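You operate a simulated robot arm through the tools that you are given. There is no shell and no other tool. Be economical: measure what you need, move in short steps, check, and stop when the job is done.

You run a simulated two-armed robot. Do the job below in one go: nothing can be reset, and whatever is moved stays where it is left.

JOB
Measure the proud strip with the step meter, set that shim and press the spruce rail flush.
Fine: hold the meter still while its key is pressed once; only that shim at its stop; meter on the pad mat; slide table and clear guard to their stops, hands clear, then start button one and start button two; one stroke only; other knobs stay.
Where things are to end (x, y in the base frame): yellow step meter within 6 cm of [40, -7].

Only the result counts: the job must be done as asked and must still hold three seconds after the hand-in. Knocking over, shifting, dropping, spilling or breaking anything else fails it.

ROBOT AND FRAMES
Two 7-joint arms with two-finger parallel grippers on one trunk, on a base that drives. Base frame: it is fixed to the floor where the robot stands at the start and does not move with it; the origin is under the middle of the robot, x ahead of it, y to its left, z up; the surface under the hand at the start is at about z = 88. Units: cm, degrees, N and s.
The left shoulder is at the start at [6, 14.3, 92.6], the right one opposite. With the tool pointing down near the work surface each hand reaches from about 30 to 72 cm from the robot's upright axis, wherever it stands, measured 20 degrees to its own side. Places, roughly: clear guard [80, -20, 130]; depth knob of the lever press [70, -160, 120]; dwell knob of the press [50, -90, 90]; gold shim one [70, -70, 90]; gold shim three [60, -90, 90]; gold shim two [60, -80, 90]; key of the step meter [50, -20, 100]; oiler knob of the press [70, -120, 90]; pad mat [40, 0, 90]; pressure knob of the press [50, -70, 90]; punch bar [60, -160, 100]; reset button of the press [40, -110, 90]; slide table [60, -20, 90]; speed knob of the press [50, -100, 90]; spring knob of the lever press [40, -180, 90]. Payload 1.57 kg a hand.
The TCP of each hand is the grasp point between the finger pads, 3 cm short of the fingertips. In the tool frame z runs along the fingers and y along their closing line. The gripper opens to 11 cm. The fingers are 2.4 cm wide and 1.2 cm thick; the gripper's body (4.8 by 11.2 cm) begins 7.8 cm behind the TCP.
Orientation is that of the tool frame in the base frame, as a unit quaternion [w, x, y, z]. With the fingers straight down and closing along the base's y, the tool's x points along the base's -x, its y along +y and its z along -z.

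CONTROLS
- The arms move only by the tool play_rows. It takes "left_targets", "right_targets" or both (then of equal length, played together; a hand with none holds still); each is a list of rows, each a list of 3 entries, a list of its own where there are three numbers: the closure, from 0 (fully open) to 1 (shut), then the shift along the base's x, y, z in m, then the turn, a rotation vector about the base's x, y, z in degrees. In form: [[grip, [x, y, z], [ax, ay, az]], ...]. A call has 1 to 10 rows; each row shifts and turns the commanded pose from where the row before left it. Rows are played at 5 a second. More than 5 cm and 8.6 degrees between two rows, or a gripper value outside its range, and nothing of the call is played. A pose out of reach is approached as far as the arm can. The call stops where the force on the tool passes 40 N (or 10 N more than at its start, if that is more) or the arm is blocked; 0.2 s more then pass. The fingers move at their own pace (about 4.5 cm/s each) and stop on an object; they squeeze with about 27 N. The grip force told is the motor's: it shows also when the fingers shut on nothing. Time passes only in rows, and 0.2 s behind the last, so rows that do not move let the fingers close. The reply holds the time, the measured pose of the TCP, the force on the tool along the base axes, the opening and the grip force, in the units named above and with some noise, with the torque about the TCP (base axes, N m) and any sound that the robot's microphone picked up.
- Cameras (640 x 400 px; columns grow to the right, rows downward): "scene" is now at [4.31, -2.95, 153.79]; the picture's right is [-0.36, -0.93, 0.00], its down [-0.69, 0.27, -0.67] and it looks along [0.63, -0.24, -0.74] (base axes); focal length 230 px, centre (320, 200). "left" rides on the left gripper at [7, -1.6, -14.1] in its tool frame; the picture's right is [0.23, 0.97, 0.00], its down [-0.85, 0.20, -0.48] and it looks along [-0.47, 0.11, 0.88] (tool axes); focal length 222 px, centre (320, 200). "right" rides on the right gripper at [7, 1.6, -14.1] in its tool frame; the picture's right is [-0.23, 0.97, 0.00], its down [-0.85, -0.20, -0.48] and it looks along [-0.47, -0.11, 0.88] (tool axes); focal length 222 px, centre (320, 200). There is no depth. A picture from a camera that has moved, and an enlarged one, comes with that camera's place and axes in the base frame and with its lens.
- grab_frame(camera): a new picture of that camera. The clock stands still meanwhile.
- lift_body(by): slides the trunk up (or, below 0, down) by that many cm; the arms and the scene camera ride with it, the base frame stays. It gives what a move gives, with no picture.
- steer(legs): drives the robot by 1 to 6 legs, each [ahead, left, turn to the left] in cm, cm and degrees, along the robot's own axes; the way and the turn of a leg run together, so that a leg with both is an arc; at most 150 cm and 180 degrees a leg. The arms and the cameras ride along, it lands a little off, and it stops where it bumps. It gives what a move gives.
- pan_tilt(pan, tilt): turns the head with the scene camera to pan (to the left, within 86 degrees either way) and tilt (down, from -29 to 69), counted from straight ahead of the robot. It gives what a move gives.
- close_up(camera, box): a new picture of the part [left, top, right, bottom] of that camera's present view, enlarged. The clock stands still meanwhile.
- job_done(): hands the job in; it is judged then, once.

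Go step by step. Nothing tells you exact positions but the pictures and the camera data: compare them with the known pose of the tool, close in by small moves and look again before you grip or let go. The budget is 120 turns and 92 pictures, counting those below and the enlarged ones. Unless the task says otherwise, let go and move clear before handing in.

The tools are called after "Request:" by a JSON object that holds its "name" and its "arguments". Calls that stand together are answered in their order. play_rows: Moves the arms, as the interface text tells. Its arguments: {"type":"object","properties":{"left_targets":{"type":"array","items":{"type":"array"}},"right_targets":{"type":"array","items":{"type":"array"}}},"required":[]} The other tools are called the same way: lift_body (by) slides the trunk up or down; steer (legs) drives the base; pan_tilt (pan, tilt) turns the head that bears the scene camera; grab_frame (camera) takes a picture; close_up (camera, box) takes an enlarged picture of a part of a camera's view; job_done () hands the job in.

At the start:

```text
t: 0.0
left_ee_pos: [45.79, -4.73, 99.97]
left_orientation: [-0.001, 0.0, 1.0, 0.0]
left_ft_force: [0.0, 0.8, 0.6]
left_torque: [-0.01, 0.0, 0.0]
left_opening: 10.99
left_gripper_force: 0.1
right_ee_pos: [40.16, -42.25, 100.0]
right_orientation: [0.0, 0.0, 1.0, 0.0]
right_ft_force: [-0.3, -1.2, -0.2]
right_torque: [0.01, -0.02, -0.02]
right_opening: 10.99
right_gripper_force: 0.0
trunk travel left (down, up): [-52.5, 6.5]
robot x, y, heading: [0.11, 0.01, 0.3]
head pan, tilt: [-21.3, 47.7]
```

scene: 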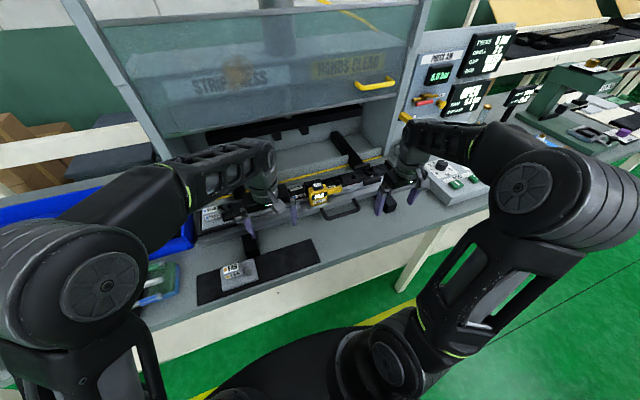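
right: 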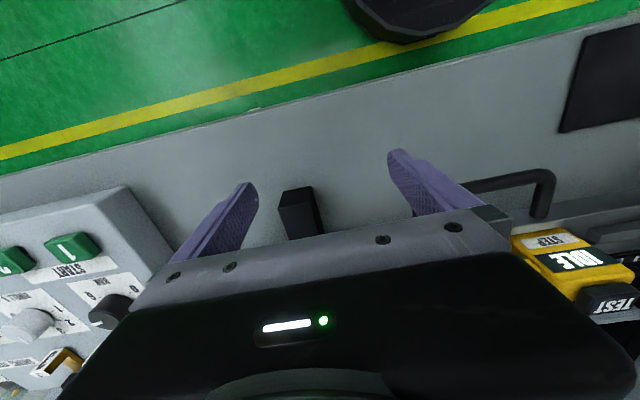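
left: 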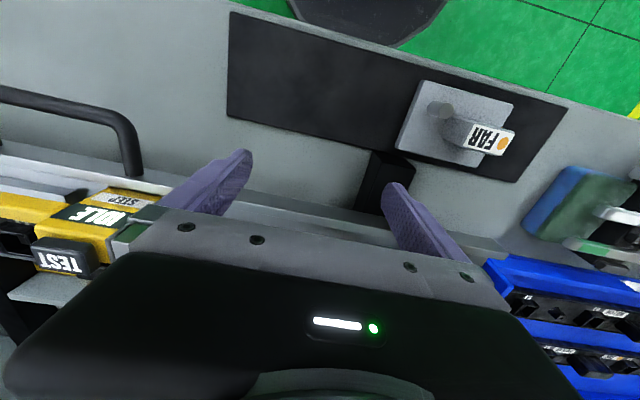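

I see a strip press with a yellow step meter on the slide table, a start panel on the right, and signs on the press. I'll look closer at the signs and meter first.

Request:
{"name": "close_up", "arguments": {"camera": "scene", "box": [180, 130, 420, 280]}}

Request:
{"name": "close_up", "arguments": {"camera": "scene", "box": [390, 20, 550, 120]}}

Request:
{"name": "close_up", "arguments": {"camera": "scene", "box": [380, 110, 520, 210]}}

```text
2.67 times, centred on (300, 205) of scene
camera zoom: at [4.31, -2.95, 153.79], right [-0.36, -0.93, 0.0], down [-0.69, 0.27, -0.67], along [0.63, -0.24, -0.74], focal length 613 px, centre (373, 187)
```

zoom: 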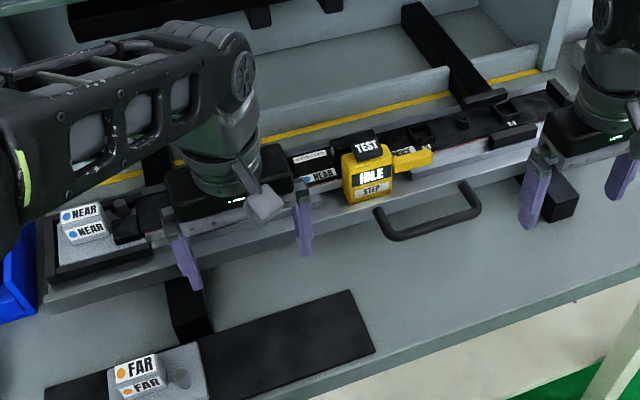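

```text
4.00 times, centred on (470, 70) of scene
camera zoom: at [4.31, -2.95, 153.79], right [-0.36, -0.93, 0.0], down [-0.69, 0.27, -0.67], along [0.63, -0.24, -0.74], focal length 919 px, centre (-280, 720)
```

zoom: 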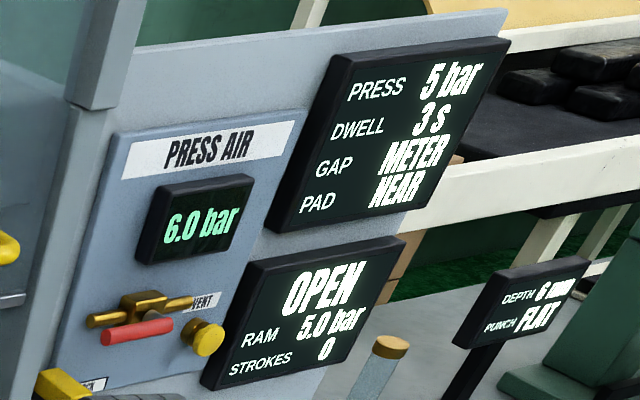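

```text
4.00 times, centred on (450, 160) of scene
camera zoom: at [4.31, -2.95, 153.79], right [-0.36, -0.93, 0.0], down [-0.69, 0.27, -0.67], along [0.63, -0.24, -0.74], focal length 919 px, centre (-200, 360)
```

zoom: 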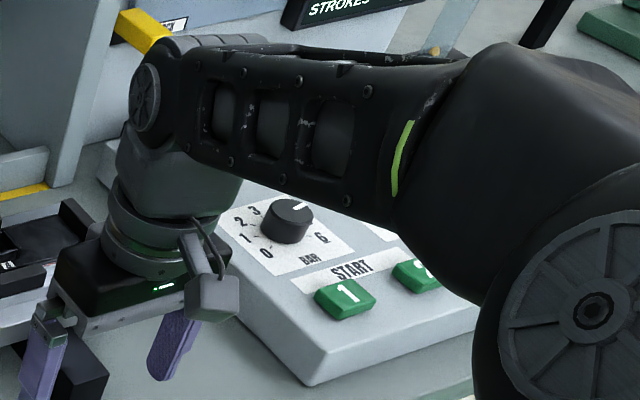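

The target card reads press 5 bar, dwell 3 s, gap by METER, pad NEAR. Next I move both hands up and aside to get a clear view.

Request:
{"name": "play_rows", "arguments": {"left_targets": [[0, [-0.01, 0.03, 0.04], [0, 0, 0]], [0, [-0.01, 0.04, 0.03], [0, 0, 0]], [0, [-0.01, 0.04, 0.03], [0, 0, 0]], [0, [-0.01, 0.045, 0.01], [0, 0, 0]], [0, [0, 0.045, 0], [0, 0, 0]]], "right_targets": [[0, [-0.01, -0.01, 0.04], [0, 0, 0]], [0, [0, -0.03, 0.03], [0, 0, 0]], [0, [0, -0.04, 0.03], [0, 0, 0]], [0, [0, -0.04, 0.01], [0, 0, 0]], [0, [0, -0.02, 0], [0, 0, 0]]]}}

```text
refused: row 1 steps farther than a row can; nothing moved
```

Request:
{"name": "play_rows", "arguments": {"left_targets": [[0, [-0.01, 0.02, 0.04], [0, 0, 0]], [0, [-0.01, 0.035, 0.03], [0, 0, 0]], [0, [-0.01, 0.035, 0.03], [0, 0, 0]], [0, [-0.01, 0.045, 0.01], [0, 0, 0]], [0, [0, 0.045, 0], [0, 0, 0]]], "right_targets": [[0, [-0.01, -0.01, 0.04], [0, 0, 0]], [0, [0, -0.03, 0.03], [0, 0, 0]], [0, [0, -0.03, 0.03], [0, 0, 0]], [0, [0, -0.04, 0.01], [0, 0, 0]], [0, [0, -0.02, 0], [0, 0, 0]]]}}

Request:
{"name": "grab_frame", "arguments": {"camera": "scene"}}

Request:
{"name": "grab_frame", "arguments": {"camera": "right"}}

```text
t: 1.2
left_ee_pos: [41.64, 13.32, 111.05]
left_orientation: [0.002, 0.0, 1.0, 0.0]
left_ft_force: [0.2, 0.0, 0.6]
left_torque: [0.02, 0.02, -0.01]
left_opening: 11.0
left_gripper_force: 0.0
right_ee_pos: [38.91, -51.92, 110.26]
right_orientation: [0.002, 0.0, 1.0, -0.001]
right_ft_force: [0.1, -0.1, 0.4]
right_torque: [0.01, -0.04, 0.02]
right_opening: 10.99
right_gripper_force: 0.1
right hand out of reach, approached as far as the arm can: row 3, 4, 5
trunk travel left (down, up): [-52.5, 6.5]
robot x, y, heading: [0.24, -0.42, 0.1]
head pan, tilt: [-21.3, 47.7]
```

```text
85 pictures are left
camera scene: at [4.07, -3.05, 153.81], right [-0.36, -0.93, 0.0], down [-0.69, 0.27, -0.67], along [0.63, -0.24, -0.74], focal length 230 px, centre (320, 200)
```

scene: 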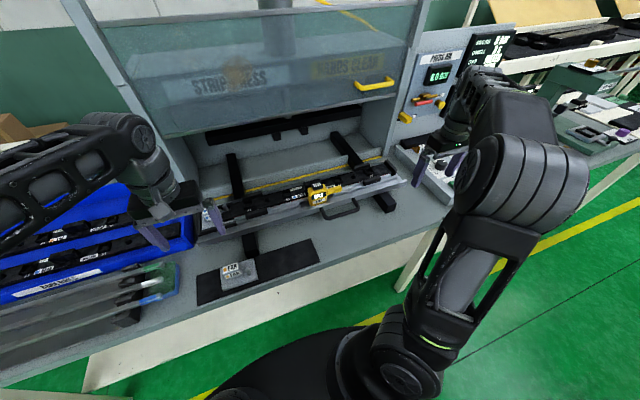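

```text
84 pictures are left
camera right: at [31.83, -50.21, 124.41], right [0.23, 0.97, 0.0], down [0.85, -0.2, 0.48], along [0.47, -0.11, -0.88], focal length 222 px, centre (320, 200)
```

right: 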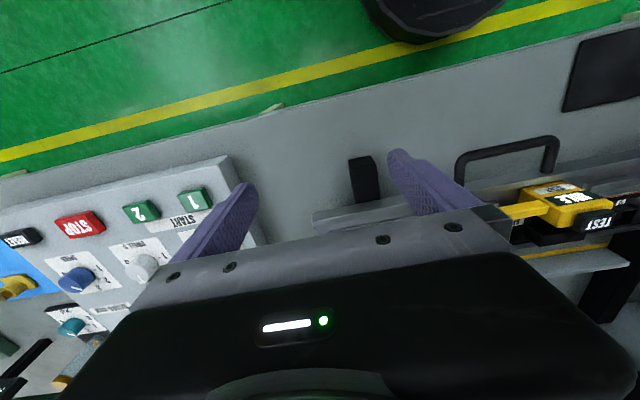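

The slide table carries the rail and the meter sits on it. I'll zoom in on the rail, the meter, the shims and the press panel.

Request:
{"name": "close_up", "arguments": {"camera": "scene", "box": [200, 140, 410, 270]}}

Request:
{"name": "close_up", "arguments": {"camera": "scene", "box": [280, 160, 400, 235]}}

Request:
{"name": "close_up", "arguments": {"camera": "right", "box": [0, 170, 240, 320]}}

```text
3.05 times, centred on (305, 205) of scene
camera zoom: at [4.07, -3.05, 153.81], right [-0.36, -0.93, 0.0], down [-0.69, 0.27, -0.67], along [0.63, -0.24, -0.74], focal length 700 px, centre (366, 185)
```

zoom: 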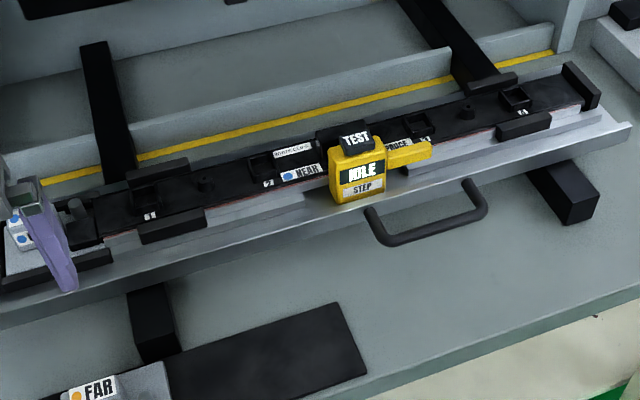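

```text
5.33 times, centred on (340, 198) of scene
camera zoom: at [4.07, -3.05, 153.81], right [-0.36, -0.93, 0.0], down [-0.69, 0.27, -0.67], along [0.63, -0.24, -0.74], focal length 1226 px, centre (213, 213)
```

zoom: 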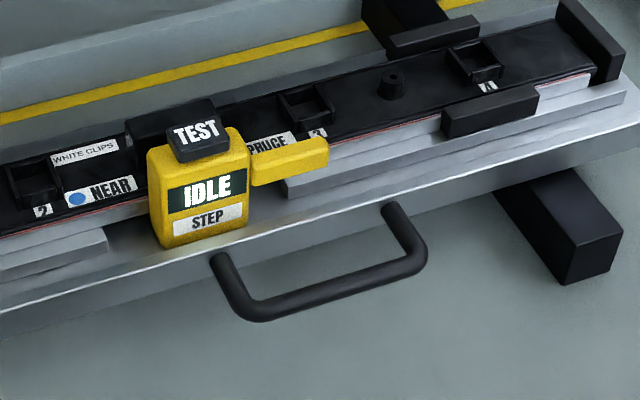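

```text
2.67 times, centred on (120, 245) of right
camera zoom: at [31.83, -50.21, 124.41], right [0.23, 0.97, 0.0], down [0.85, -0.2, 0.48], along [0.47, -0.11, -0.88], focal length 592 px, centre (853, 80)
```

zoom: 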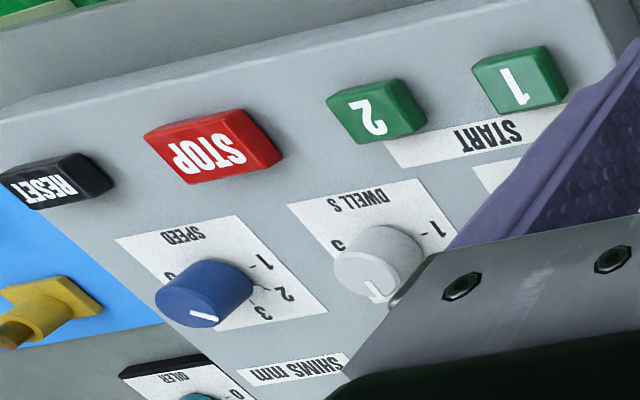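

The meter stands against the rail around [55, -21], TEST key on top. I'll drive the base right so that both arms can reach it comfortably, then look again.

Request:
{"name": "steer", "arguments": {"legs": [[0, -20, 0]]}}

Request:
{"name": "pan_tilt", "arguments": {"pan": 0, "tilt": 50}}

Request:
{"name": "grab_frame", "arguments": {"camera": "scene"}}

```text
t: 2.8
left_ee_pos: [41.83, -6.0, 111.1]
left_orientation: [0.001, -0.003, 1.0, 0.0]
left_ft_force: [0.5, -1.2, 0.9]
left_torque: [0.01, -0.02, -0.01]
left_opening: 10.99
left_gripper_force: 0.0
right_ee_pos: [39.32, -71.1, 110.08]
right_orientation: [0.001, -0.002, 1.0, 0.0]
right_ft_force: [0.3, -0.3, -0.5]
right_torque: [0.02, -0.02, 0.0]
right_opening: 11.0
right_gripper_force: 0.1
trunk travel left (down, up): [-52.5, 6.5]
robot x, y, heading: [0.05, -19.46, 0.2]
head pan, tilt: [-21.3, 47.7]
```

```text
t: 3.6
left_ee_pos: [41.75, -6.15, 110.96]
left_orientation: [0.0, -0.002, 1.0, -0.001]
left_ft_force: [0.1, -0.3, 0.5]
left_torque: [-0.02, 0.0, 0.03]
left_opening: 11.0
left_gripper_force: 0.1
right_ee_pos: [39.28, -71.13, 110.06]
right_orientation: [0.001, -0.002, 1.0, -0.001]
right_ft_force: [0.5, 0.1, -0.2]
right_torque: [0.03, 0.02, -0.02]
right_opening: 11.0
right_gripper_force: 0.1
trunk travel left (down, up): [-52.5, 6.5]
robot x, y, heading: [0.37, -19.56, 0.5]
head pan, tilt: [0.0, 50.0]
```

```text
80 pictures are left
camera scene: at [4.7, -19.64, 153.48], right [0.0, -1.0, 0.0], down [-0.77, 0.0, -0.64], along [0.64, 0.0, -0.77], focal length 230 px, centre (320, 200)
```

scene: 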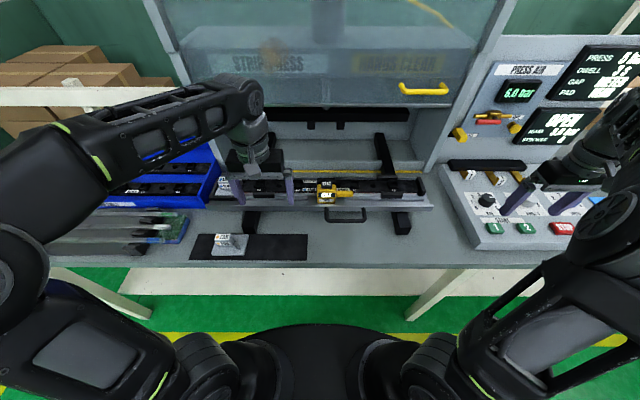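

The view is square now. I'll zoom in on the meter and rail, and on the panel with the shims.

Request:
{"name": "close_up", "arguments": {"camera": "scene", "box": [275, 160, 371, 220]}}

Request:
{"name": "close_up", "arguments": {"camera": "scene", "box": [430, 140, 622, 260]}}

Request:
{"name": "grab_frame", "arguments": {"camera": "left"}}

```text
6.67 times, centred on (323, 190) of scene
camera zoom: at [4.7, -19.64, 153.48], right [0.0, -1.0, 0.0], down [-0.77, 0.0, -0.64], along [0.64, 0.0, -0.77], focal length 1532 px, centre (300, 267)
```

zoom: 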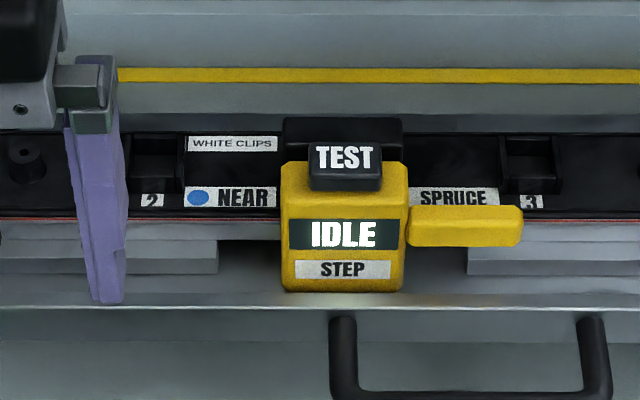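

```text
3.33 times, centred on (526, 200) of scene
camera zoom: at [4.7, -19.64, 153.48], right [0.0, -1.0, 0.0], down [-0.77, 0.0, -0.64], along [0.64, 0.0, -0.77], focal length 766 px, centre (-367, 200)
```

zoom: 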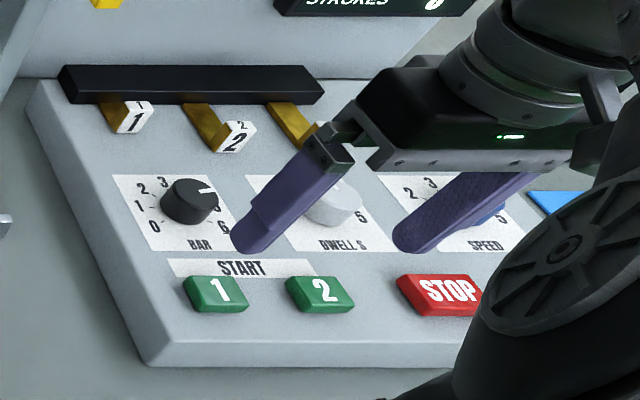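

```text
77 pictures are left
camera left: at [34.75, -7.7, 125.11], right [-0.23, 0.97, 0.0], down [0.85, 0.2, 0.48], along [0.47, 0.11, -0.88], focal length 222 px, centre (320, 200)
```

left: 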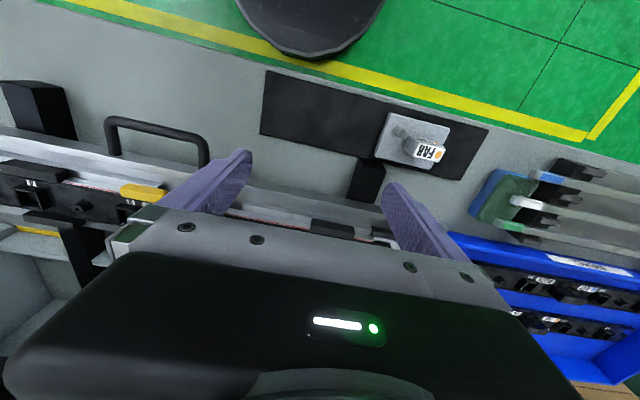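

Meter body is about 6.4 cm wide, centred near [55.8, -21.9], z 91–99.5, with its probe sticking out right at z≈95.5. I'll bring the left hand in tilted (30° below horizontal) in front of it, to hold it above the probe while leaving the key free.

Request:
{"name": "play_rows", "arguments": {"left_targets": [[0, [0, -0.02, 0], [0, -8.5, 0]], [0, [0, -0.02, 0], [0, -8.5, 0]], [0, [0, -0.02, 0], [0, -8.5, 0]], [0, [0.01, -0.025, -0.01], [0, -8.5, 0]], [0, [0.01, -0.025, -0.01], [0, -8.5, 0]], [0, [0.01, -0.025, -0.02], [0, -8.5, 0]], [0, [0, -0.023, -0.02], [0, -8.5, 0]], [0, [0, 0, 0], [0, 0, 0]]]}}

Request:
{"name": "grab_frame", "arguments": {"camera": "left"}}

Request:
{"name": "close_up", "arguments": {"camera": "scene", "box": [260, 150, 388, 230]}}

```text
t: 5.4
left_ee_pos: [44.83, -21.73, 105.01]
left_orientation: [0.496, -0.002, 0.868, -0.002]
left_ft_force: [-0.5, -0.1, 0.1]
left_torque: [-0.04, 0.0, 0.0]
left_opening: 11.01
left_gripper_force: 0.1
right_ee_pos: [39.39, -71.11, 110.24]
right_orientation: [0.001, -0.002, 1.0, 0.0]
right_ft_force: [-0.9, -0.6, -0.6]
right_torque: [0.0, 0.0, 0.02]
right_opening: 11.0
right_gripper_force: 0.1
trunk travel left (down, up): [-52.5, 6.5]
robot x, y, heading: [0.1, -19.4, 0.4]
head pan, tilt: [0.0, 50.0]
```

```text
76 pictures are left
camera left: at [28.98, -23.43, 106.23], right [-0.12, 0.97, -0.2], down [0.02, 0.2, 0.98], along [0.99, 0.11, -0.04], focal length 222 px, centre (320, 200)
```

left: 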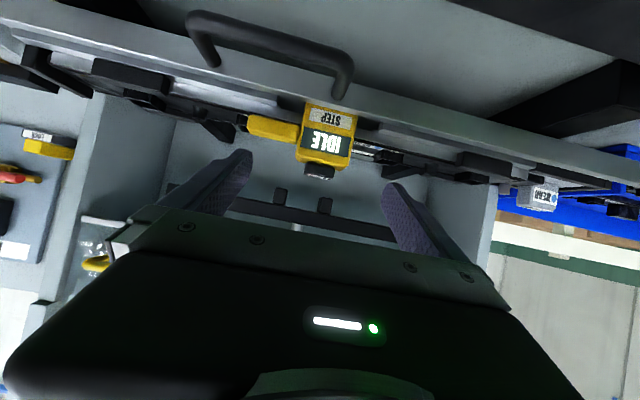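

```text
5.00 times, centred on (324, 190) of scene
camera zoom: at [4.67, -19.56, 153.49], right [0.01, -1.0, 0.0], down [-0.77, 0.0, -0.64], along [0.64, 0.0, -0.77], focal length 1149 px, centre (300, 250)
```

zoom: 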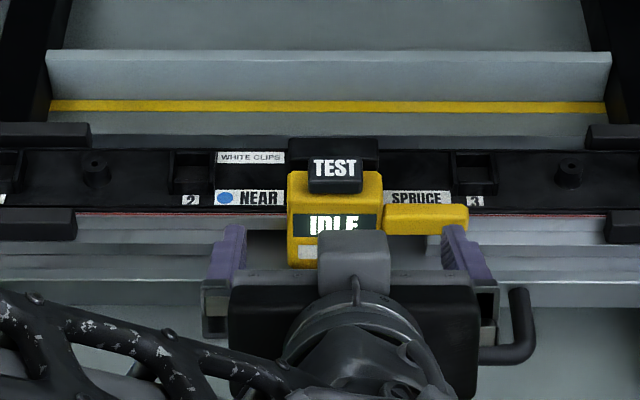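

The left camera gives a good horizontal view of the meter (upside-down). I'll zoom in for accurate heights.

Request:
{"name": "close_up", "arguments": {"camera": "left", "box": [230, 80, 390, 180]}}

```text
4.00 times, centred on (310, 130) of left
camera zoom: at [28.98, -23.43, 106.23], right [-0.12, 0.97, -0.2], down [0.02, 0.2, 0.98], along [0.99, 0.11, -0.04], focal length 888 px, centre (360, 480)
```

zoom: 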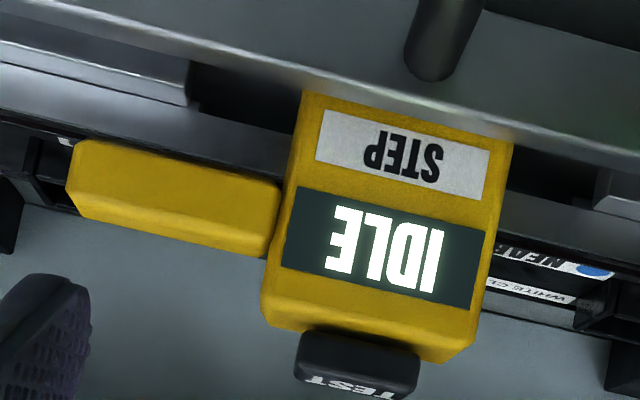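

The meter looks like it sits a bit higher and nearer than first thought (front x≈53, z≈95–100.5). I'll flatten the tilt by 15° and close in a little, then look again against the fingertips.

Request:
{"name": "play_rows", "arguments": {"left_targets": [[0, [0.013, 0, -0.01], [0, -7.5, 0]], [0, [0.013, 0, -0.008], [0, -7.5, 0]], [0, [0, 0, 0], [0, 0, 0]]]}}

Request:
{"name": "close_up", "arguments": {"camera": "left", "box": [180, 50, 460, 225]}}

Request:
{"name": "close_up", "arguments": {"camera": "scene", "box": [275, 160, 371, 220]}}

```text
t: 6.2
left_ee_pos: [47.38, -21.66, 103.07]
left_orientation: [0.606, -0.002, 0.796, -0.002]
left_ft_force: [0.2, 0.2, 0.3]
left_torque: [0.03, 0.02, -0.03]
left_opening: 10.99
left_gripper_force: 0.0
right_ee_pos: [39.31, -70.99, 110.04]
right_orientation: [0.001, -0.003, 1.0, -0.001]
right_ft_force: [-0.1, -0.7, -0.3]
right_torque: [0.01, -0.01, -0.01]
right_opening: 11.01
right_gripper_force: 0.1
trunk travel left (down, up): [-52.5, 6.5]
robot x, y, heading: [-0.02, -19.42, 0.4]
head pan, tilt: [0.0, 50.0]
```

```text
2.29 times, centred on (320, 138) of left
camera zoom: at [31.8, -23.35, 100.21], right [-0.06, 0.97, -0.23], down [-0.23, 0.2, 0.95], along [0.97, 0.11, 0.22], focal length 508 px, centre (320, 343)
```

zoom: 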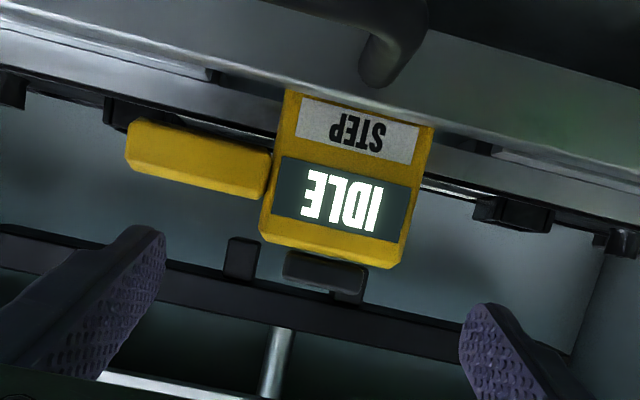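

```text
6.67 times, centred on (323, 190) of scene
camera zoom: at [4.66, -19.6, 153.49], right [0.01, -1.0, 0.0], down [-0.77, 0.0, -0.64], along [0.64, 0.0, -0.77], focal length 1532 px, centre (300, 267)
```

zoom: 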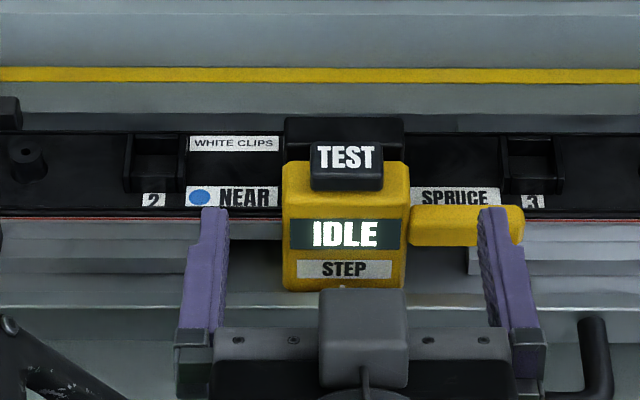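

Cross-checking labels in both views puts the front face at x≈52.3, body z≈95.4–101.2, centre y≈-21.4, probe top z≈99.7. I'll level the hand and align it just above the probe, still in front.

Request:
{"name": "play_rows", "arguments": {"left_targets": [[0, [0.002, 0.002, -0.008], [0, -7.5, 0]], [0, [0.002, 0, -0.006], [0, -7.5, 0]], [0, [0, 0, 0], [0, 0, 0]]]}}

Request:
{"name": "close_up", "arguments": {"camera": "left", "box": [180, 20, 460, 195]}}

Request:
{"name": "close_up", "arguments": {"camera": "scene", "box": [275, 160, 371, 220]}}

```text
t: 7.0
left_ee_pos: [47.96, -21.48, 101.7]
left_orientation: [0.704, -0.003, 0.71, -0.002]
left_ft_force: [-0.2, 0.1, 0.5]
left_torque: [0.0, -0.02, 0.01]
left_opening: 11.0
left_gripper_force: 0.0
right_ee_pos: [39.36, -71.01, 110.09]
right_orientation: [0.001, -0.003, 1.0, -0.001]
right_ft_force: [0.5, 0.2, -0.1]
right_torque: [-0.04, 0.0, 0.0]
right_opening: 11.0
right_gripper_force: 0.0
trunk travel left (down, up): [-52.5, 6.5]
robot x, y, heading: [0.06, -19.28, 0.5]
head pan, tilt: [0.0, 50.0]
```

```text
2.29 times, centred on (320, 108) of left
camera zoom: at [33.61, -23.12, 94.86], right [0.0, 0.97, -0.23], down [-0.47, 0.2, 0.86], along [0.88, 0.11, 0.46], focal length 508 px, centre (320, 411)
```

zoom: 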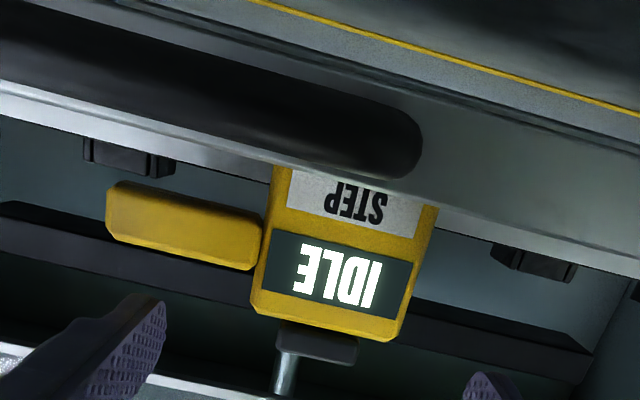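

```text
6.67 times, centred on (323, 190) of scene
camera zoom: at [4.73, -19.55, 153.48], right [0.01, -1.0, 0.0], down [-0.77, 0.0, -0.64], along [0.64, 0.0, -0.77], focal length 1532 px, centre (300, 267)
```

zoom: 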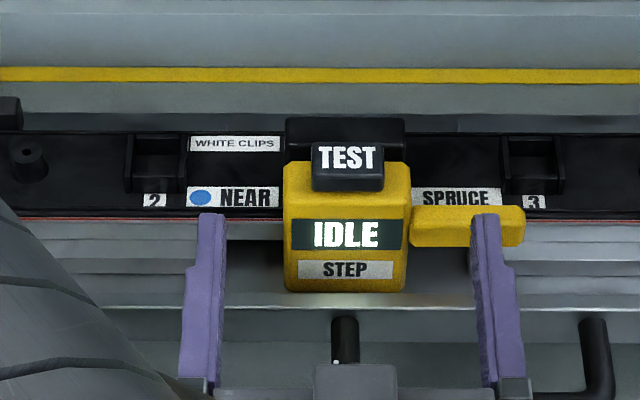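

Three views agree: front face x=52.6, centre y=-21.4, top 101.1, probe top ≈99.7. I lower slightly and advance so the fingers straddle the upper body.

Request:
{"name": "play_rows", "arguments": {"left_targets": [[0, [0.015, 0.0005, -0.0035], [0, 0, 0]], [0, [0.015, 0, 0], [0, 0, 0]], [0, [0.013, 0, 0], [0, 0, 0]], [0, [0, 0, 0], [0, 0, 0]]]}}

Request:
{"name": "close_up", "arguments": {"camera": "left", "box": [180, 20, 460, 195]}}

Request:
{"name": "close_up", "arguments": {"camera": "scene", "box": [275, 160, 371, 220]}}

```text
t: 8.0
left_ee_pos: [52.07, -21.59, 101.35]
left_orientation: [0.704, -0.001, 0.71, -0.002]
left_ft_force: [0.6, -0.1, 0.6]
left_torque: [-0.02, 0.0, 0.0]
left_opening: 10.99
left_gripper_force: 0.1
right_ee_pos: [39.19, -71.1, 110.26]
right_orientation: [0.0, -0.003, 1.0, 0.0]
right_ft_force: [0.8, -0.1, -1.1]
right_torque: [-0.01, 0.0, 0.03]
right_opening: 10.99
right_gripper_force: 0.1
trunk travel left (down, up): [-52.5, 6.5]
robot x, y, heading: [-0.26, -19.71, 0.3]
head pan, tilt: [0.0, 50.0]
```

```text
2.29 times, centred on (320, 108) of left
camera zoom: at [37.8, -23.28, 94.45], right [0.0, 0.97, -0.23], down [-0.47, 0.2, 0.86], along [0.88, 0.11, 0.46], focal length 508 px, centre (320, 411)
```

zoom: 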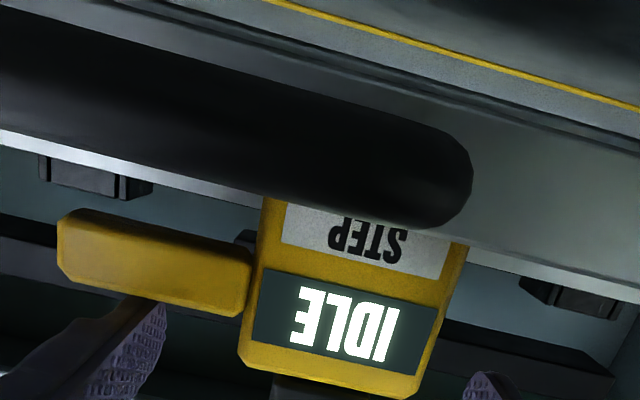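

```text
6.67 times, centred on (323, 190) of scene
camera zoom: at [4.67, -19.63, 153.48], right [0.01, -1.0, 0.0], down [-0.77, 0.0, -0.64], along [0.64, 0.0, -0.77], focal length 1532 px, centre (300, 267)
```

zoom: 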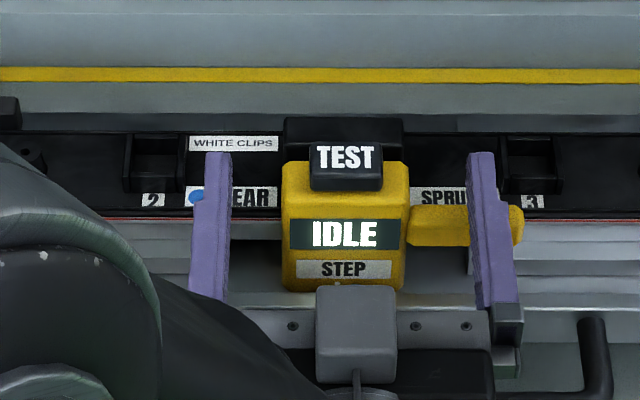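

The fingers straddle the upper body, right finger over the probe, well centred. I close the grip.

Request:
{"name": "play_rows", "arguments": {"left_targets": [[0.3, [0, 0.0015, 0], [0, 0, 0]], [0.4, [0, 0, 0], [0, 0, 0]], [1, [0, 0, 0], [0, 0, 0]], [1, [0, 0, 0], [0, 0, 0]], [1, [0, 0, 0], [0, 0, 0]], [1, [0, 0, 0], [0, 0, 0]]]}}

Request:
{"name": "close_up", "arguments": {"camera": "scene", "box": [275, 160, 371, 220]}}

```text
t: 9.4
left_ee_pos: [52.13, -21.35, 101.3]
left_orientation: [0.704, -0.003, 0.71, -0.001]
left_ft_force: [-0.6, 0.2, 0.0]
left_torque: [0.03, -0.02, 0.01]
left_opening: 5.94
left_gripper_force: 26.7
right_ee_pos: [39.29, -71.15, 110.21]
right_orientation: [0.002, -0.002, 1.0, -0.001]
right_ft_force: [-0.7, 0.4, 0.4]
right_torque: [0.01, 0.05, 0.0]
right_opening: 10.99
right_gripper_force: 0.1
trunk travel left (down, up): [-52.5, 6.5]
robot x, y, heading: [-0.28, -19.65, 0.2]
head pan, tilt: [0.0, 50.0]
```

```text
6.67 times, centred on (323, 190) of scene
camera zoom: at [4.7, -19.62, 153.48], right [0.01, -1.0, 0.0], down [-0.77, 0.0, -0.64], along [0.64, 0.0, -0.77], focal length 1532 px, centre (300, 267)
```

zoom: 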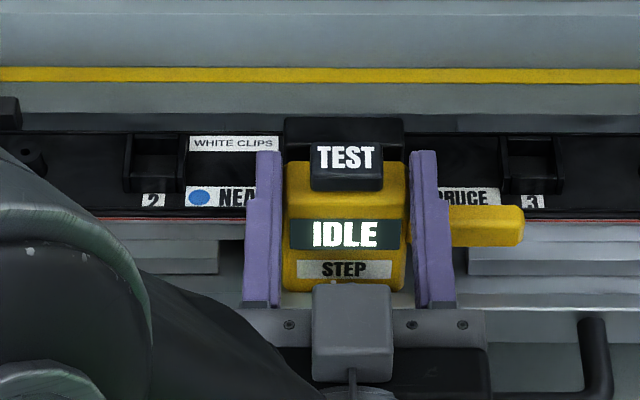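

The meter is held firmly (5.94 cm, unmoved). Now I bring the right hand, fingers shut, over the key at about [53.7, -21.4, 102.6].

Request:
{"name": "play_rows", "arguments": {"right_targets": [[1, [0.012, 0.044, 0.01], [0, 0, 0]], [1, [0.012, 0.044, 0.01], [0, 0, 0]], [1, [0.012, 0.044, 0.01], [0, 0, 0]], [1, [0.012, 0.044, 0.01], [0, 0, 0]], [1, [0.012, 0.044, 0.01], [0, 0, 0]], [1, [0.012, 0.044, 0.005], [0, 0, 0]], [1, [0.012, 0.044, 0], [0, 0, 0]], [1, [0.012, 0.044, 0], [0, 0, 0]], [1, [0.012, 0.044, 0], [0, 0, 0]], [1, [0.012, 0.044, 0], [0, 0, 0]]]}}

Request:
{"name": "grab_frame", "arguments": {"camera": "scene"}}

```text
t: 11.6
left_ee_pos: [51.96, -21.52, 101.41]
left_orientation: [0.704, -0.002, 0.71, -0.002]
left_ft_force: [0.8, 0.2, 0.3]
left_torque: [0.04, -0.05, -0.01]
left_opening: 5.92
left_gripper_force: 27.3
right_ee_pos: [48.49, -41.86, 111.45]
right_orientation: [0.002, -0.002, 1.0, -0.001]
right_ft_force: [-0.1, -0.3, 0.3]
right_torque: [-0.03, -0.02, -0.01]
right_opening: 0.0
right_gripper_force: 21.2
right hand out of reach, approached as far as the arm can: row 2, 3, 4, 5, 6, 9, 10
trunk travel left (down, up): [-52.5, 6.5]
robot x, y, heading: [-0.26, -19.33, 0.3]
head pan, tilt: [0.0, 50.0]
```

```text
66 pictures are left
camera scene: at [4.69, -19.59, 153.48], right [0.01, -1.0, 0.0], down [-0.77, 0.0, -0.64], along [0.64, 0.0, -0.77], focal length 230 px, centre (320, 200)
```

scene: 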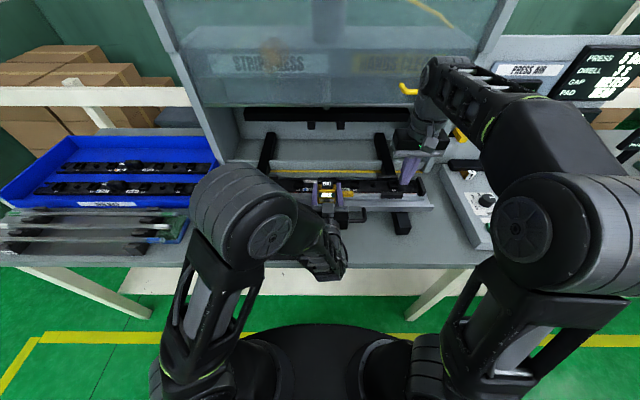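

The right hand stopped short as that height is at its reach limit. I'll lean it 25° outward and lower, still keeping clear above the left fingers.

Request:
{"name": "play_rows", "arguments": {"right_targets": [[1, [0, 0.0, 0], [8.4, 0, 0]], [1, [0, 0.0, -0.01], [8.4, 0, 0]], [1, [0, 0.0, -0.01], [8.4, 0, 0]], [1, [0, 0, 0], [0, 0, 0]]]}}

```text
t: 12.6
left_ee_pos: [52.14, -21.41, 101.35]
left_orientation: [0.704, -0.003, 0.71, -0.001]
left_ft_force: [0.6, 0.2, 1.0]
left_torque: [0.02, -0.03, -0.02]
left_opening: 5.93
left_gripper_force: 26.8
right_ee_pos: [48.56, -42.0, 109.51]
right_orientation: [0.002, -0.002, 0.976, 0.219]
right_ft_force: [0.0, 0.2, -0.2]
right_torque: [-0.01, -0.02, -0.01]
right_opening: 0.02
right_gripper_force: 21.4
trunk travel left (down, up): [-52.5, 6.5]
robot x, y, heading: [0.21, -19.55, 0.3]
head pan, tilt: [0.0, 50.0]
```

Now the lean is in; I bring it over the key, about 3 cm above.

Request:
{"name": "play_rows", "arguments": {"right_targets": [[1, [0.0085, 0.034, 0], [0, 0, 0]], [1, [0.0085, 0.034, 0], [0, 0, 0]], [1, [0.0085, 0.034, 0], [0, 0, 0]], [1, [0.0085, 0.034, 0], [0, 0, 0]], [1, [0.0085, 0.034, -0.002], [0, 0, 0]], [1, [0.0085, 0.033, -0.002], [0, 0, 0]], [1, [0, 0, 0], [0, 0, 0]]]}}

Request:
{"name": "close_up", "arguments": {"camera": "scene", "box": [275, 150, 387, 220]}}

Request:
{"name": "grab_frame", "arguments": {"camera": "left"}}

```text
t: 14.2
left_ee_pos: [52.1, -21.47, 101.35]
left_orientation: [0.704, -0.002, 0.71, -0.002]
left_ft_force: [0.5, 0.2, 1.7]
left_torque: [0.0, -0.02, 0.0]
left_opening: 5.96
left_gripper_force: 27.1
right_ee_pos: [53.81, -21.48, 109.47]
right_orientation: [0.002, -0.002, 0.976, 0.217]
right_ft_force: [-0.3, 0.0, 0.0]
right_torque: [0.01, -0.02, -0.01]
right_opening: 0.0
right_gripper_force: 21.5
trunk travel left (down, up): [-52.5, 6.5]
robot x, y, heading: [0.05, -19.77, 0.6]
head pan, tilt: [0.0, 50.0]
```

```text
5.71 times, centred on (331, 185) of scene
camera zoom: at [4.69, -19.63, 153.48], right [0.01, -1.0, 0.0], down [-0.77, 0.0, -0.64], along [0.64, 0.0, -0.77], focal length 1313 px, centre (257, 286)
```

zoom: 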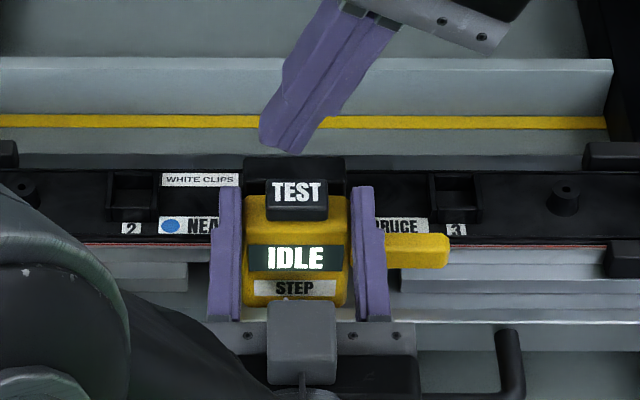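

```text
64 pictures are left
camera left: at [37.81, -23.12, 94.54], right [0.0, 0.97, -0.23], down [-0.47, 0.2, 0.86], along [0.88, 0.11, 0.46], focal length 222 px, centre (320, 200)
```

left: 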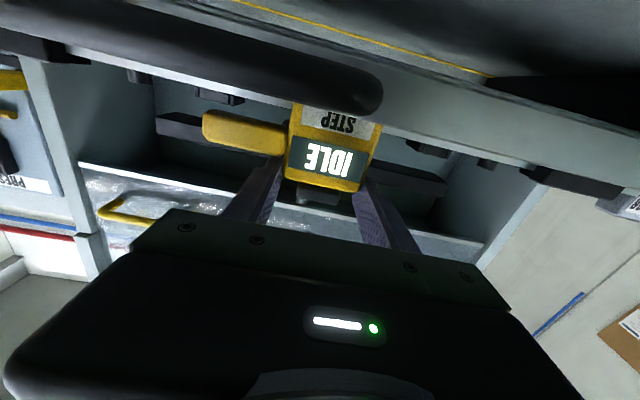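

The fingertip lines up with the key. I lower to just above it.

Request:
{"name": "play_rows", "arguments": {"right_targets": [[1, [0, -0.001, -0.014], [0, 0, 0]], [1, [0, -0.001, -0.013], [0, 0, 0]], [1, [0, 0, 0], [0, 0, 0]]]}}

Request:
{"name": "close_up", "arguments": {"camera": "scene", "box": [275, 150, 387, 220]}}

```text
t: 15.0
left_ee_pos: [52.05, -21.49, 101.29]
left_orientation: [0.704, -0.002, 0.71, -0.002]
left_ft_force: [0.1, 0.3, 0.8]
left_torque: [0.05, -0.07, 0.0]
left_opening: 5.91
left_gripper_force: 26.8
right_ee_pos: [53.69, -21.74, 106.65]
right_orientation: [0.001, -0.003, 0.976, 0.218]
right_ft_force: [0.5, -0.1, -0.1]
right_torque: [-0.01, -0.02, -0.02]
right_opening: 0.0
right_gripper_force: 21.4
trunk travel left (down, up): [-52.5, 6.5]
robot x, y, heading: [-0.0, -19.56, 0.3]
head pan, tilt: [0.0, 50.0]
```

```text
5.71 times, centred on (331, 185) of scene
camera zoom: at [4.69, -19.61, 153.48], right [0.01, -1.0, 0.0], down [-0.77, 0.0, -0.64], along [0.64, 0.0, -0.77], focal length 1313 px, centre (257, 286)
```

zoom: 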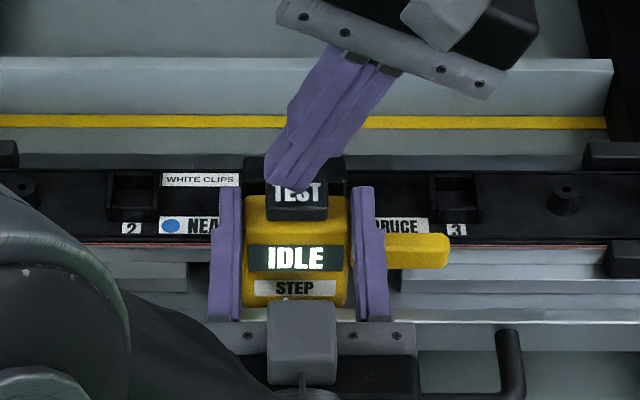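

The tip is just above the key; I press in small steps.

Request:
{"name": "play_rows", "arguments": {"right_targets": [[1, [0, 0, -0.003], [0, 0, 0]], [1, [0, 0, -0.003], [0, 0, 0]], [1, [0, 0, -0.002], [0, 0, 0]]]}}

Request:
{"name": "close_up", "arguments": {"camera": "scene", "box": [275, 150, 387, 220]}}

```text
t: 15.8
left_ee_pos: [52.03, -21.37, 101.43]
left_orientation: [0.704, -0.001, 0.71, -0.003]
left_ft_force: [-0.4, 0.6, 1.2]
left_torque: [0.08, -0.03, 0.01]
left_opening: 5.92
left_gripper_force: 27.6
right_ee_pos: [53.69, -21.81, 105.68]
right_orientation: [0.002, -0.003, 0.976, 0.217]
right_ft_force: [0.4, 0.0, 0.0]
right_torque: [0.04, 0.02, 0.02]
right_opening: 0.0
right_gripper_force: 21.5
trunk travel left (down, up): [-52.5, 6.5]
robot x, y, heading: [0.32, -19.66, 0.3]
head pan, tilt: [0.0, 50.0]
```

```text
5.71 times, centred on (331, 185) of scene
camera zoom: at [4.69, -19.61, 153.48], right [0.01, -1.0, 0.0], down [-0.77, 0.0, -0.64], along [0.64, 0.0, -0.77], focal length 1313 px, centre (257, 286)
```

zoom: 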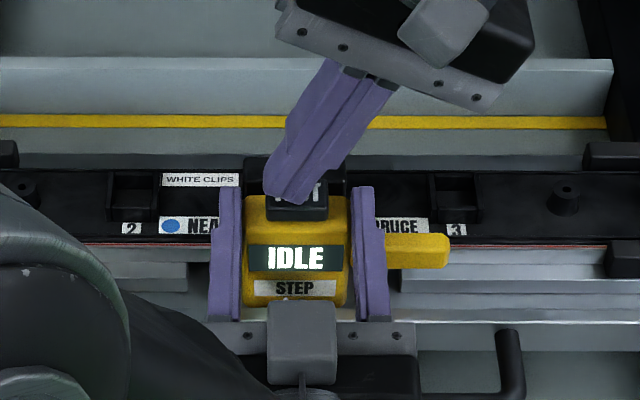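

No contact yet; continuing down slowly.

Request:
{"name": "play_rows", "arguments": {"right_targets": [[1, [0.003, 0, -0.002], [0, 0, 0]], [1, [0, 0, -0.002], [0, 0, 0]], [1, [0, 0, -0.002], [0, 0, 0]]]}}

Request:
{"name": "close_up", "arguments": {"camera": "scene", "box": [275, 150, 387, 220]}}

```text
t: 16.6
left_ee_pos: [52.13, -21.49, 101.36]
left_orientation: [0.704, -0.003, 0.711, -0.002]
left_ft_force: [1.2, -0.2, 0.1]
left_torque: [0.03, -0.06, 0.0]
left_opening: 5.93
left_gripper_force: 27.2
right_ee_pos: [54.07, -21.75, 105.15]
right_orientation: [0.001, -0.003, 0.976, 0.217]
right_ft_force: [0.2, 0.7, 3.0]
right_torque: [0.04, -0.01, 0.02]
right_opening: 0.0
right_gripper_force: 21.3
trunk travel left (down, up): [-52.5, 6.5]
robot x, y, heading: [0.0, -19.65, 0.1]
head pan, tilt: [0.0, 50.0]
heard: click
```

```text
5.71 times, centred on (331, 185) of scene
camera zoom: at [4.69, -19.61, 153.49], right [0.01, -1.0, 0.0], down [-0.77, 0.0, -0.64], along [0.64, 0.0, -0.77], focal length 1313 px, centre (257, 286)
```

zoom: 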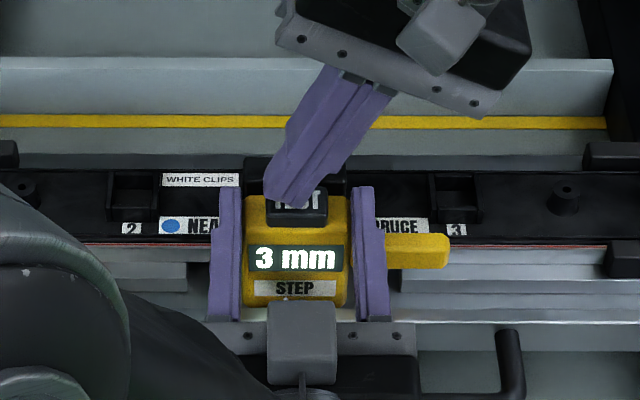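

Click, and the reading is 3 mm: shim three. I lift the right hand off the key and away.

Request:
{"name": "play_rows", "arguments": {"right_targets": [[1, [0, 0, 0.01], [0, 0, 0]], [1, [0, 0, 0.02], [0, 0, 0]], [1, [0, -0.03, 0.01], [0, 0, 0]], [1, [-0.005, -0.045, 0], [0, 0, 0]], [1, [-0.005, -0.045, 0], [0, 0, 0]], [1, [-0.01, -0.045, 0], [0, 0, 0]], [1, [-0.01, -0.045, 0], [0, 0, 0]], [1, [-0.01, -0.045, 0], [0, 0, 0]]]}}

Request:
{"name": "play_rows", "arguments": {"left_targets": [[1, [0, 0, 0.01], [0, 0, 0]], [1, [0, 0, 0.015], [0, 0, 0]], [1, [0, 0, 0.02], [0, 0, 0]], [1, [0, 0, 0.02], [0, 0, 0]], [1, [0, 0, 0], [0, 0, 0]]]}}

Request:
{"name": "grab_frame", "arguments": {"camera": "scene"}}

```text
t: 18.4
left_ee_pos: [52.0, -21.4, 101.31]
left_orientation: [0.705, -0.001, 0.709, -0.001]
left_ft_force: [0.4, -0.8, 0.3]
left_torque: [0.03, 0.03, 0.06]
left_opening: 5.92
left_gripper_force: 27.1
right_ee_pos: [48.71, -46.92, 109.06]
right_orientation: [0.014, -0.001, 0.976, 0.217]
right_ft_force: [-0.5, -0.4, 0.6]
right_torque: [0.06, -0.04, 0.0]
right_opening: 0.0
right_gripper_force: 20.8
right hand out of reach, approached as far as the arm can: row 8
trunk travel left (down, up): [-52.5, 6.5]
robot x, y, heading: [0.33, -19.32, 0.1]
head pan, tilt: [0.0, 50.0]
```

```text
t: 19.6
left_ee_pos: [51.98, -21.55, 107.98]
left_orientation: [0.704, -0.002, 0.711, -0.002]
left_ft_force: [0.4, 0.1, -1.0]
left_torque: [0.02, 0.04, 0.01]
left_opening: 5.92
left_gripper_force: 26.7
right_ee_pos: [48.86, -46.9, 109.02]
right_orientation: [0.013, 0.0, 0.976, 0.217]
right_ft_force: [0.0, 0.1, 0.3]
right_torque: [-0.01, -0.02, 0.01]
right_opening: 0.0
right_gripper_force: 21.7
trunk travel left (down, up): [-52.5, 6.5]
robot x, y, heading: [-0.01, -19.44, 0.8]
head pan, tilt: [0.0, 50.0]
```

```text
60 pictures are left
camera scene: at [4.71, -19.64, 153.48], right [0.01, -1.0, 0.0], down [-0.77, 0.0, -0.64], along [0.64, 0.0, -0.77], focal length 230 px, centre (320, 200)
```

scene: 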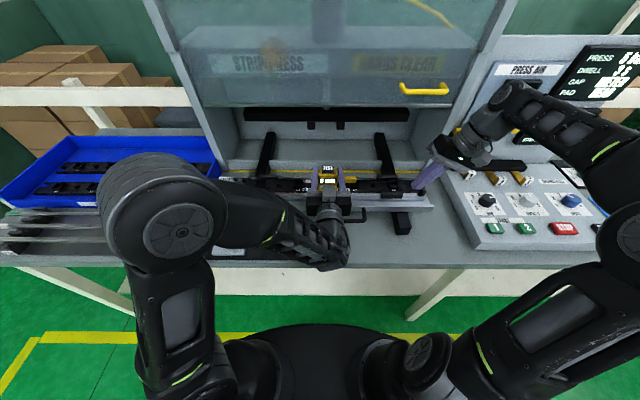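

The meter is lifted free. I back the base off and move left so the held meter comes over the pad mat near [40, -6].

Request:
{"name": "steer", "arguments": {"legs": [[-13.5, 0, 0], [0, 15.3, 0]]}}

Request:
{"name": "grab_frame", "arguments": {"camera": "scene"}}

Request:
{"name": "grab_frame", "arguments": {"camera": "right"}}

```text
t: 21.9
left_ee_pos: [38.55, -6.05, 107.93]
left_orientation: [0.704, -0.002, 0.71, -0.003]
left_ft_force: [-0.3, -0.3, -1.0]
left_torque: [0.01, -0.02, -0.06]
left_opening: 5.9
left_gripper_force: 27.2
right_ee_pos: [35.43, -31.34, 109.24]
right_orientation: [0.013, -0.001, 0.976, 0.216]
right_ft_force: [0.1, 0.8, 0.0]
right_torque: [-0.03, -0.01, -0.04]
right_opening: 0.0
right_gripper_force: 21.3
trunk travel left (down, up): [-52.5, 6.5]
robot x, y, heading: [-13.55, -4.07, 0.5]
head pan, tilt: [0.0, 50.0]
```

```text
59 pictures are left
camera scene: at [-8.67, -4.16, 153.48], right [0.01, -1.0, 0.0], down [-0.77, -0.01, -0.64], along [0.64, 0.0, -0.77], focal length 230 px, centre (320, 200)
```

scene: 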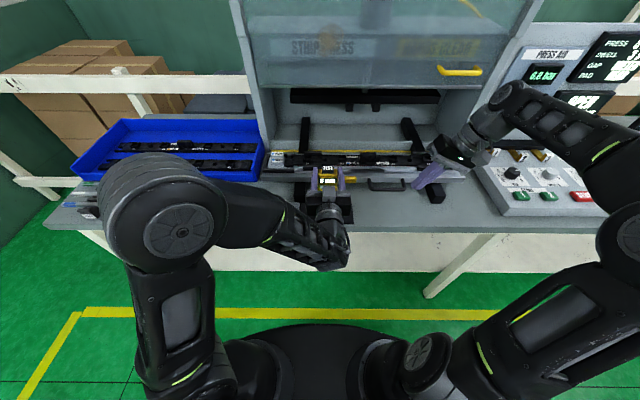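

```text
58 pictures are left
camera right: at [28.21, -35.85, 122.59], right [0.22, 0.88, 0.42], down [0.84, -0.39, 0.37], along [0.49, 0.27, -0.83], focal length 222 px, centre (320, 200)
```

right: 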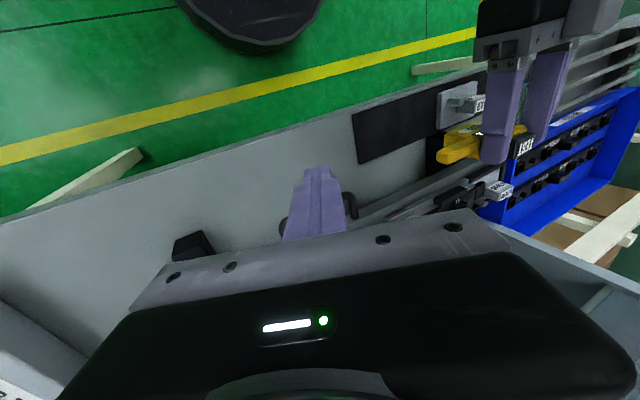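

The meter hangs over the mat. I lower it 10 cm, then look.

Request:
{"name": "play_rows", "arguments": {"left_targets": [[1, [0, 0, -0.03], [0, 0, 0]], [1, [0, 0, -0.03], [0, 0, 0]], [1, [0, 0, -0.03], [0, 0, 0]], [1, [0, 0, -0.01], [0, 0, 0]], [1, [0, 0, 0], [0, 0, 0]]]}}

Request:
{"name": "close_up", "arguments": {"camera": "scene", "box": [230, 130, 430, 255]}}

Request:
{"name": "close_up", "arguments": {"camera": "right", "box": [320, 40, 640, 240]}}

```text
t: 23.1
left_ee_pos: [38.84, -6.39, 98.02]
left_orientation: [0.702, -0.002, 0.712, 0.0]
left_ft_force: [0.7, 0.2, -1.8]
left_torque: [0.0, 0.05, 0.01]
left_opening: 5.93
left_gripper_force: 27.3
left hand out of reach, approached as far as the arm can: row 4
right_ee_pos: [35.5, -31.45, 109.17]
right_orientation: [0.014, -0.001, 0.976, 0.218]
right_ft_force: [0.5, -0.2, -0.1]
right_torque: [-0.01, 0.0, 0.01]
right_opening: 0.01
right_gripper_force: 21.4
trunk travel left (down, up): [-52.5, 6.5]
robot x, y, heading: [-13.22, -4.17, 0.6]
head pan, tilt: [0.0, 50.0]
```

```text
3.20 times, centred on (330, 192) of scene
camera zoom: at [-8.68, -4.33, 153.48], right [0.01, -1.0, 0.0], down [-0.77, -0.01, -0.64], along [0.64, 0.0, -0.77], focal length 735 px, centre (288, 224)
```

zoom: 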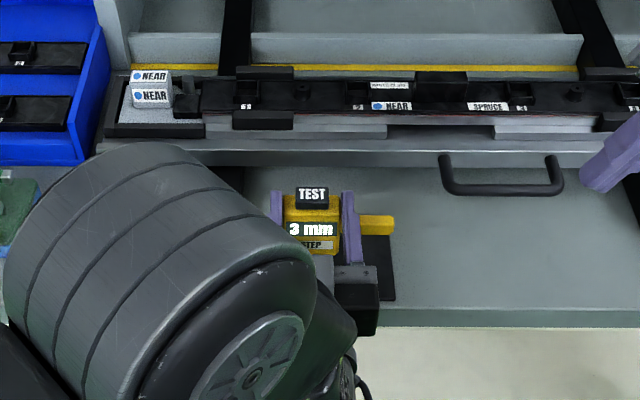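

```text
2.00 times, centred on (480, 140) of right
camera zoom: at [28.21, -35.98, 122.56], right [0.22, 0.88, 0.42], down [0.84, -0.39, 0.37], along [0.49, 0.27, -0.83], focal length 444 px, centre (0, 320)
```

zoom: 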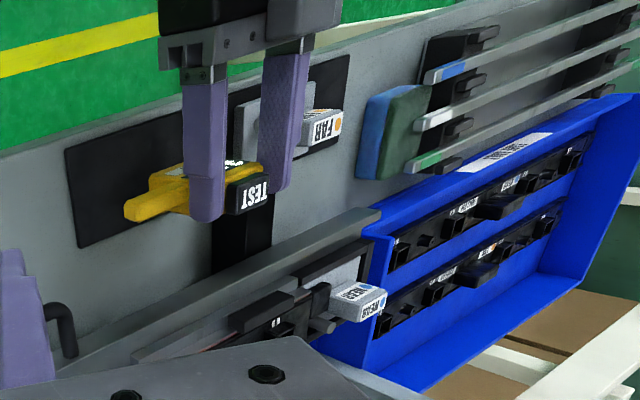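

The meter hangs over the mat about 3–4 cm up, and the arm can't go lower in this pose, so I lower the trunk instead.

Request:
{"name": "lift_body", "arguments": {"by": -3}}

Request:
{"name": "close_up", "arguments": {"camera": "right", "box": [320, 40, 640, 240]}}

```text
t: 23.9
left_ee_pos: [38.89, -6.29, 95.43]
left_orientation: [0.705, -0.003, 0.709, 0.0]
left_ft_force: [1.6, 1.7, 20.7]
left_torque: [0.04, -0.62, 0.08]
left_opening: 5.97
left_gripper_force: 27.3
right_ee_pos: [35.32, -31.42, 106.31]
right_orientation: [0.013, -0.001, 0.976, 0.217]
right_ft_force: [-0.3, -0.1, 0.1]
right_torque: [-0.01, 0.02, -0.03]
right_opening: 0.0
right_gripper_force: 21.2
trunk travel left (down, up): [-49.5, 9.5]
robot x, y, heading: [-13.5, -4.28, 0.6]
head pan, tilt: [0.0, 50.0]
```

```text
2.00 times, centred on (480, 140) of right
camera zoom: at [28.08, -35.95, 119.65], right [0.22, 0.88, 0.42], down [0.84, -0.39, 0.37], along [0.49, 0.27, -0.83], focal length 444 px, centre (0, 320)
```

zoom: 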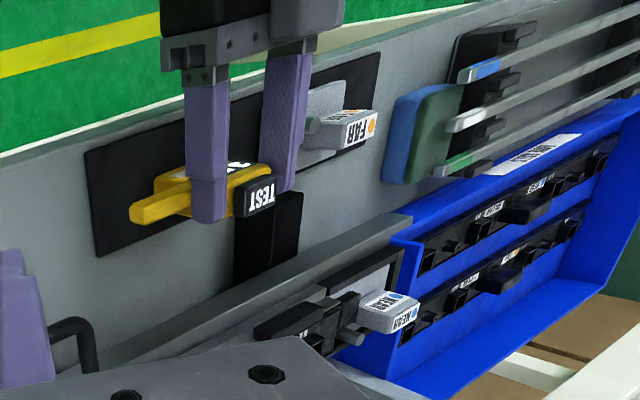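

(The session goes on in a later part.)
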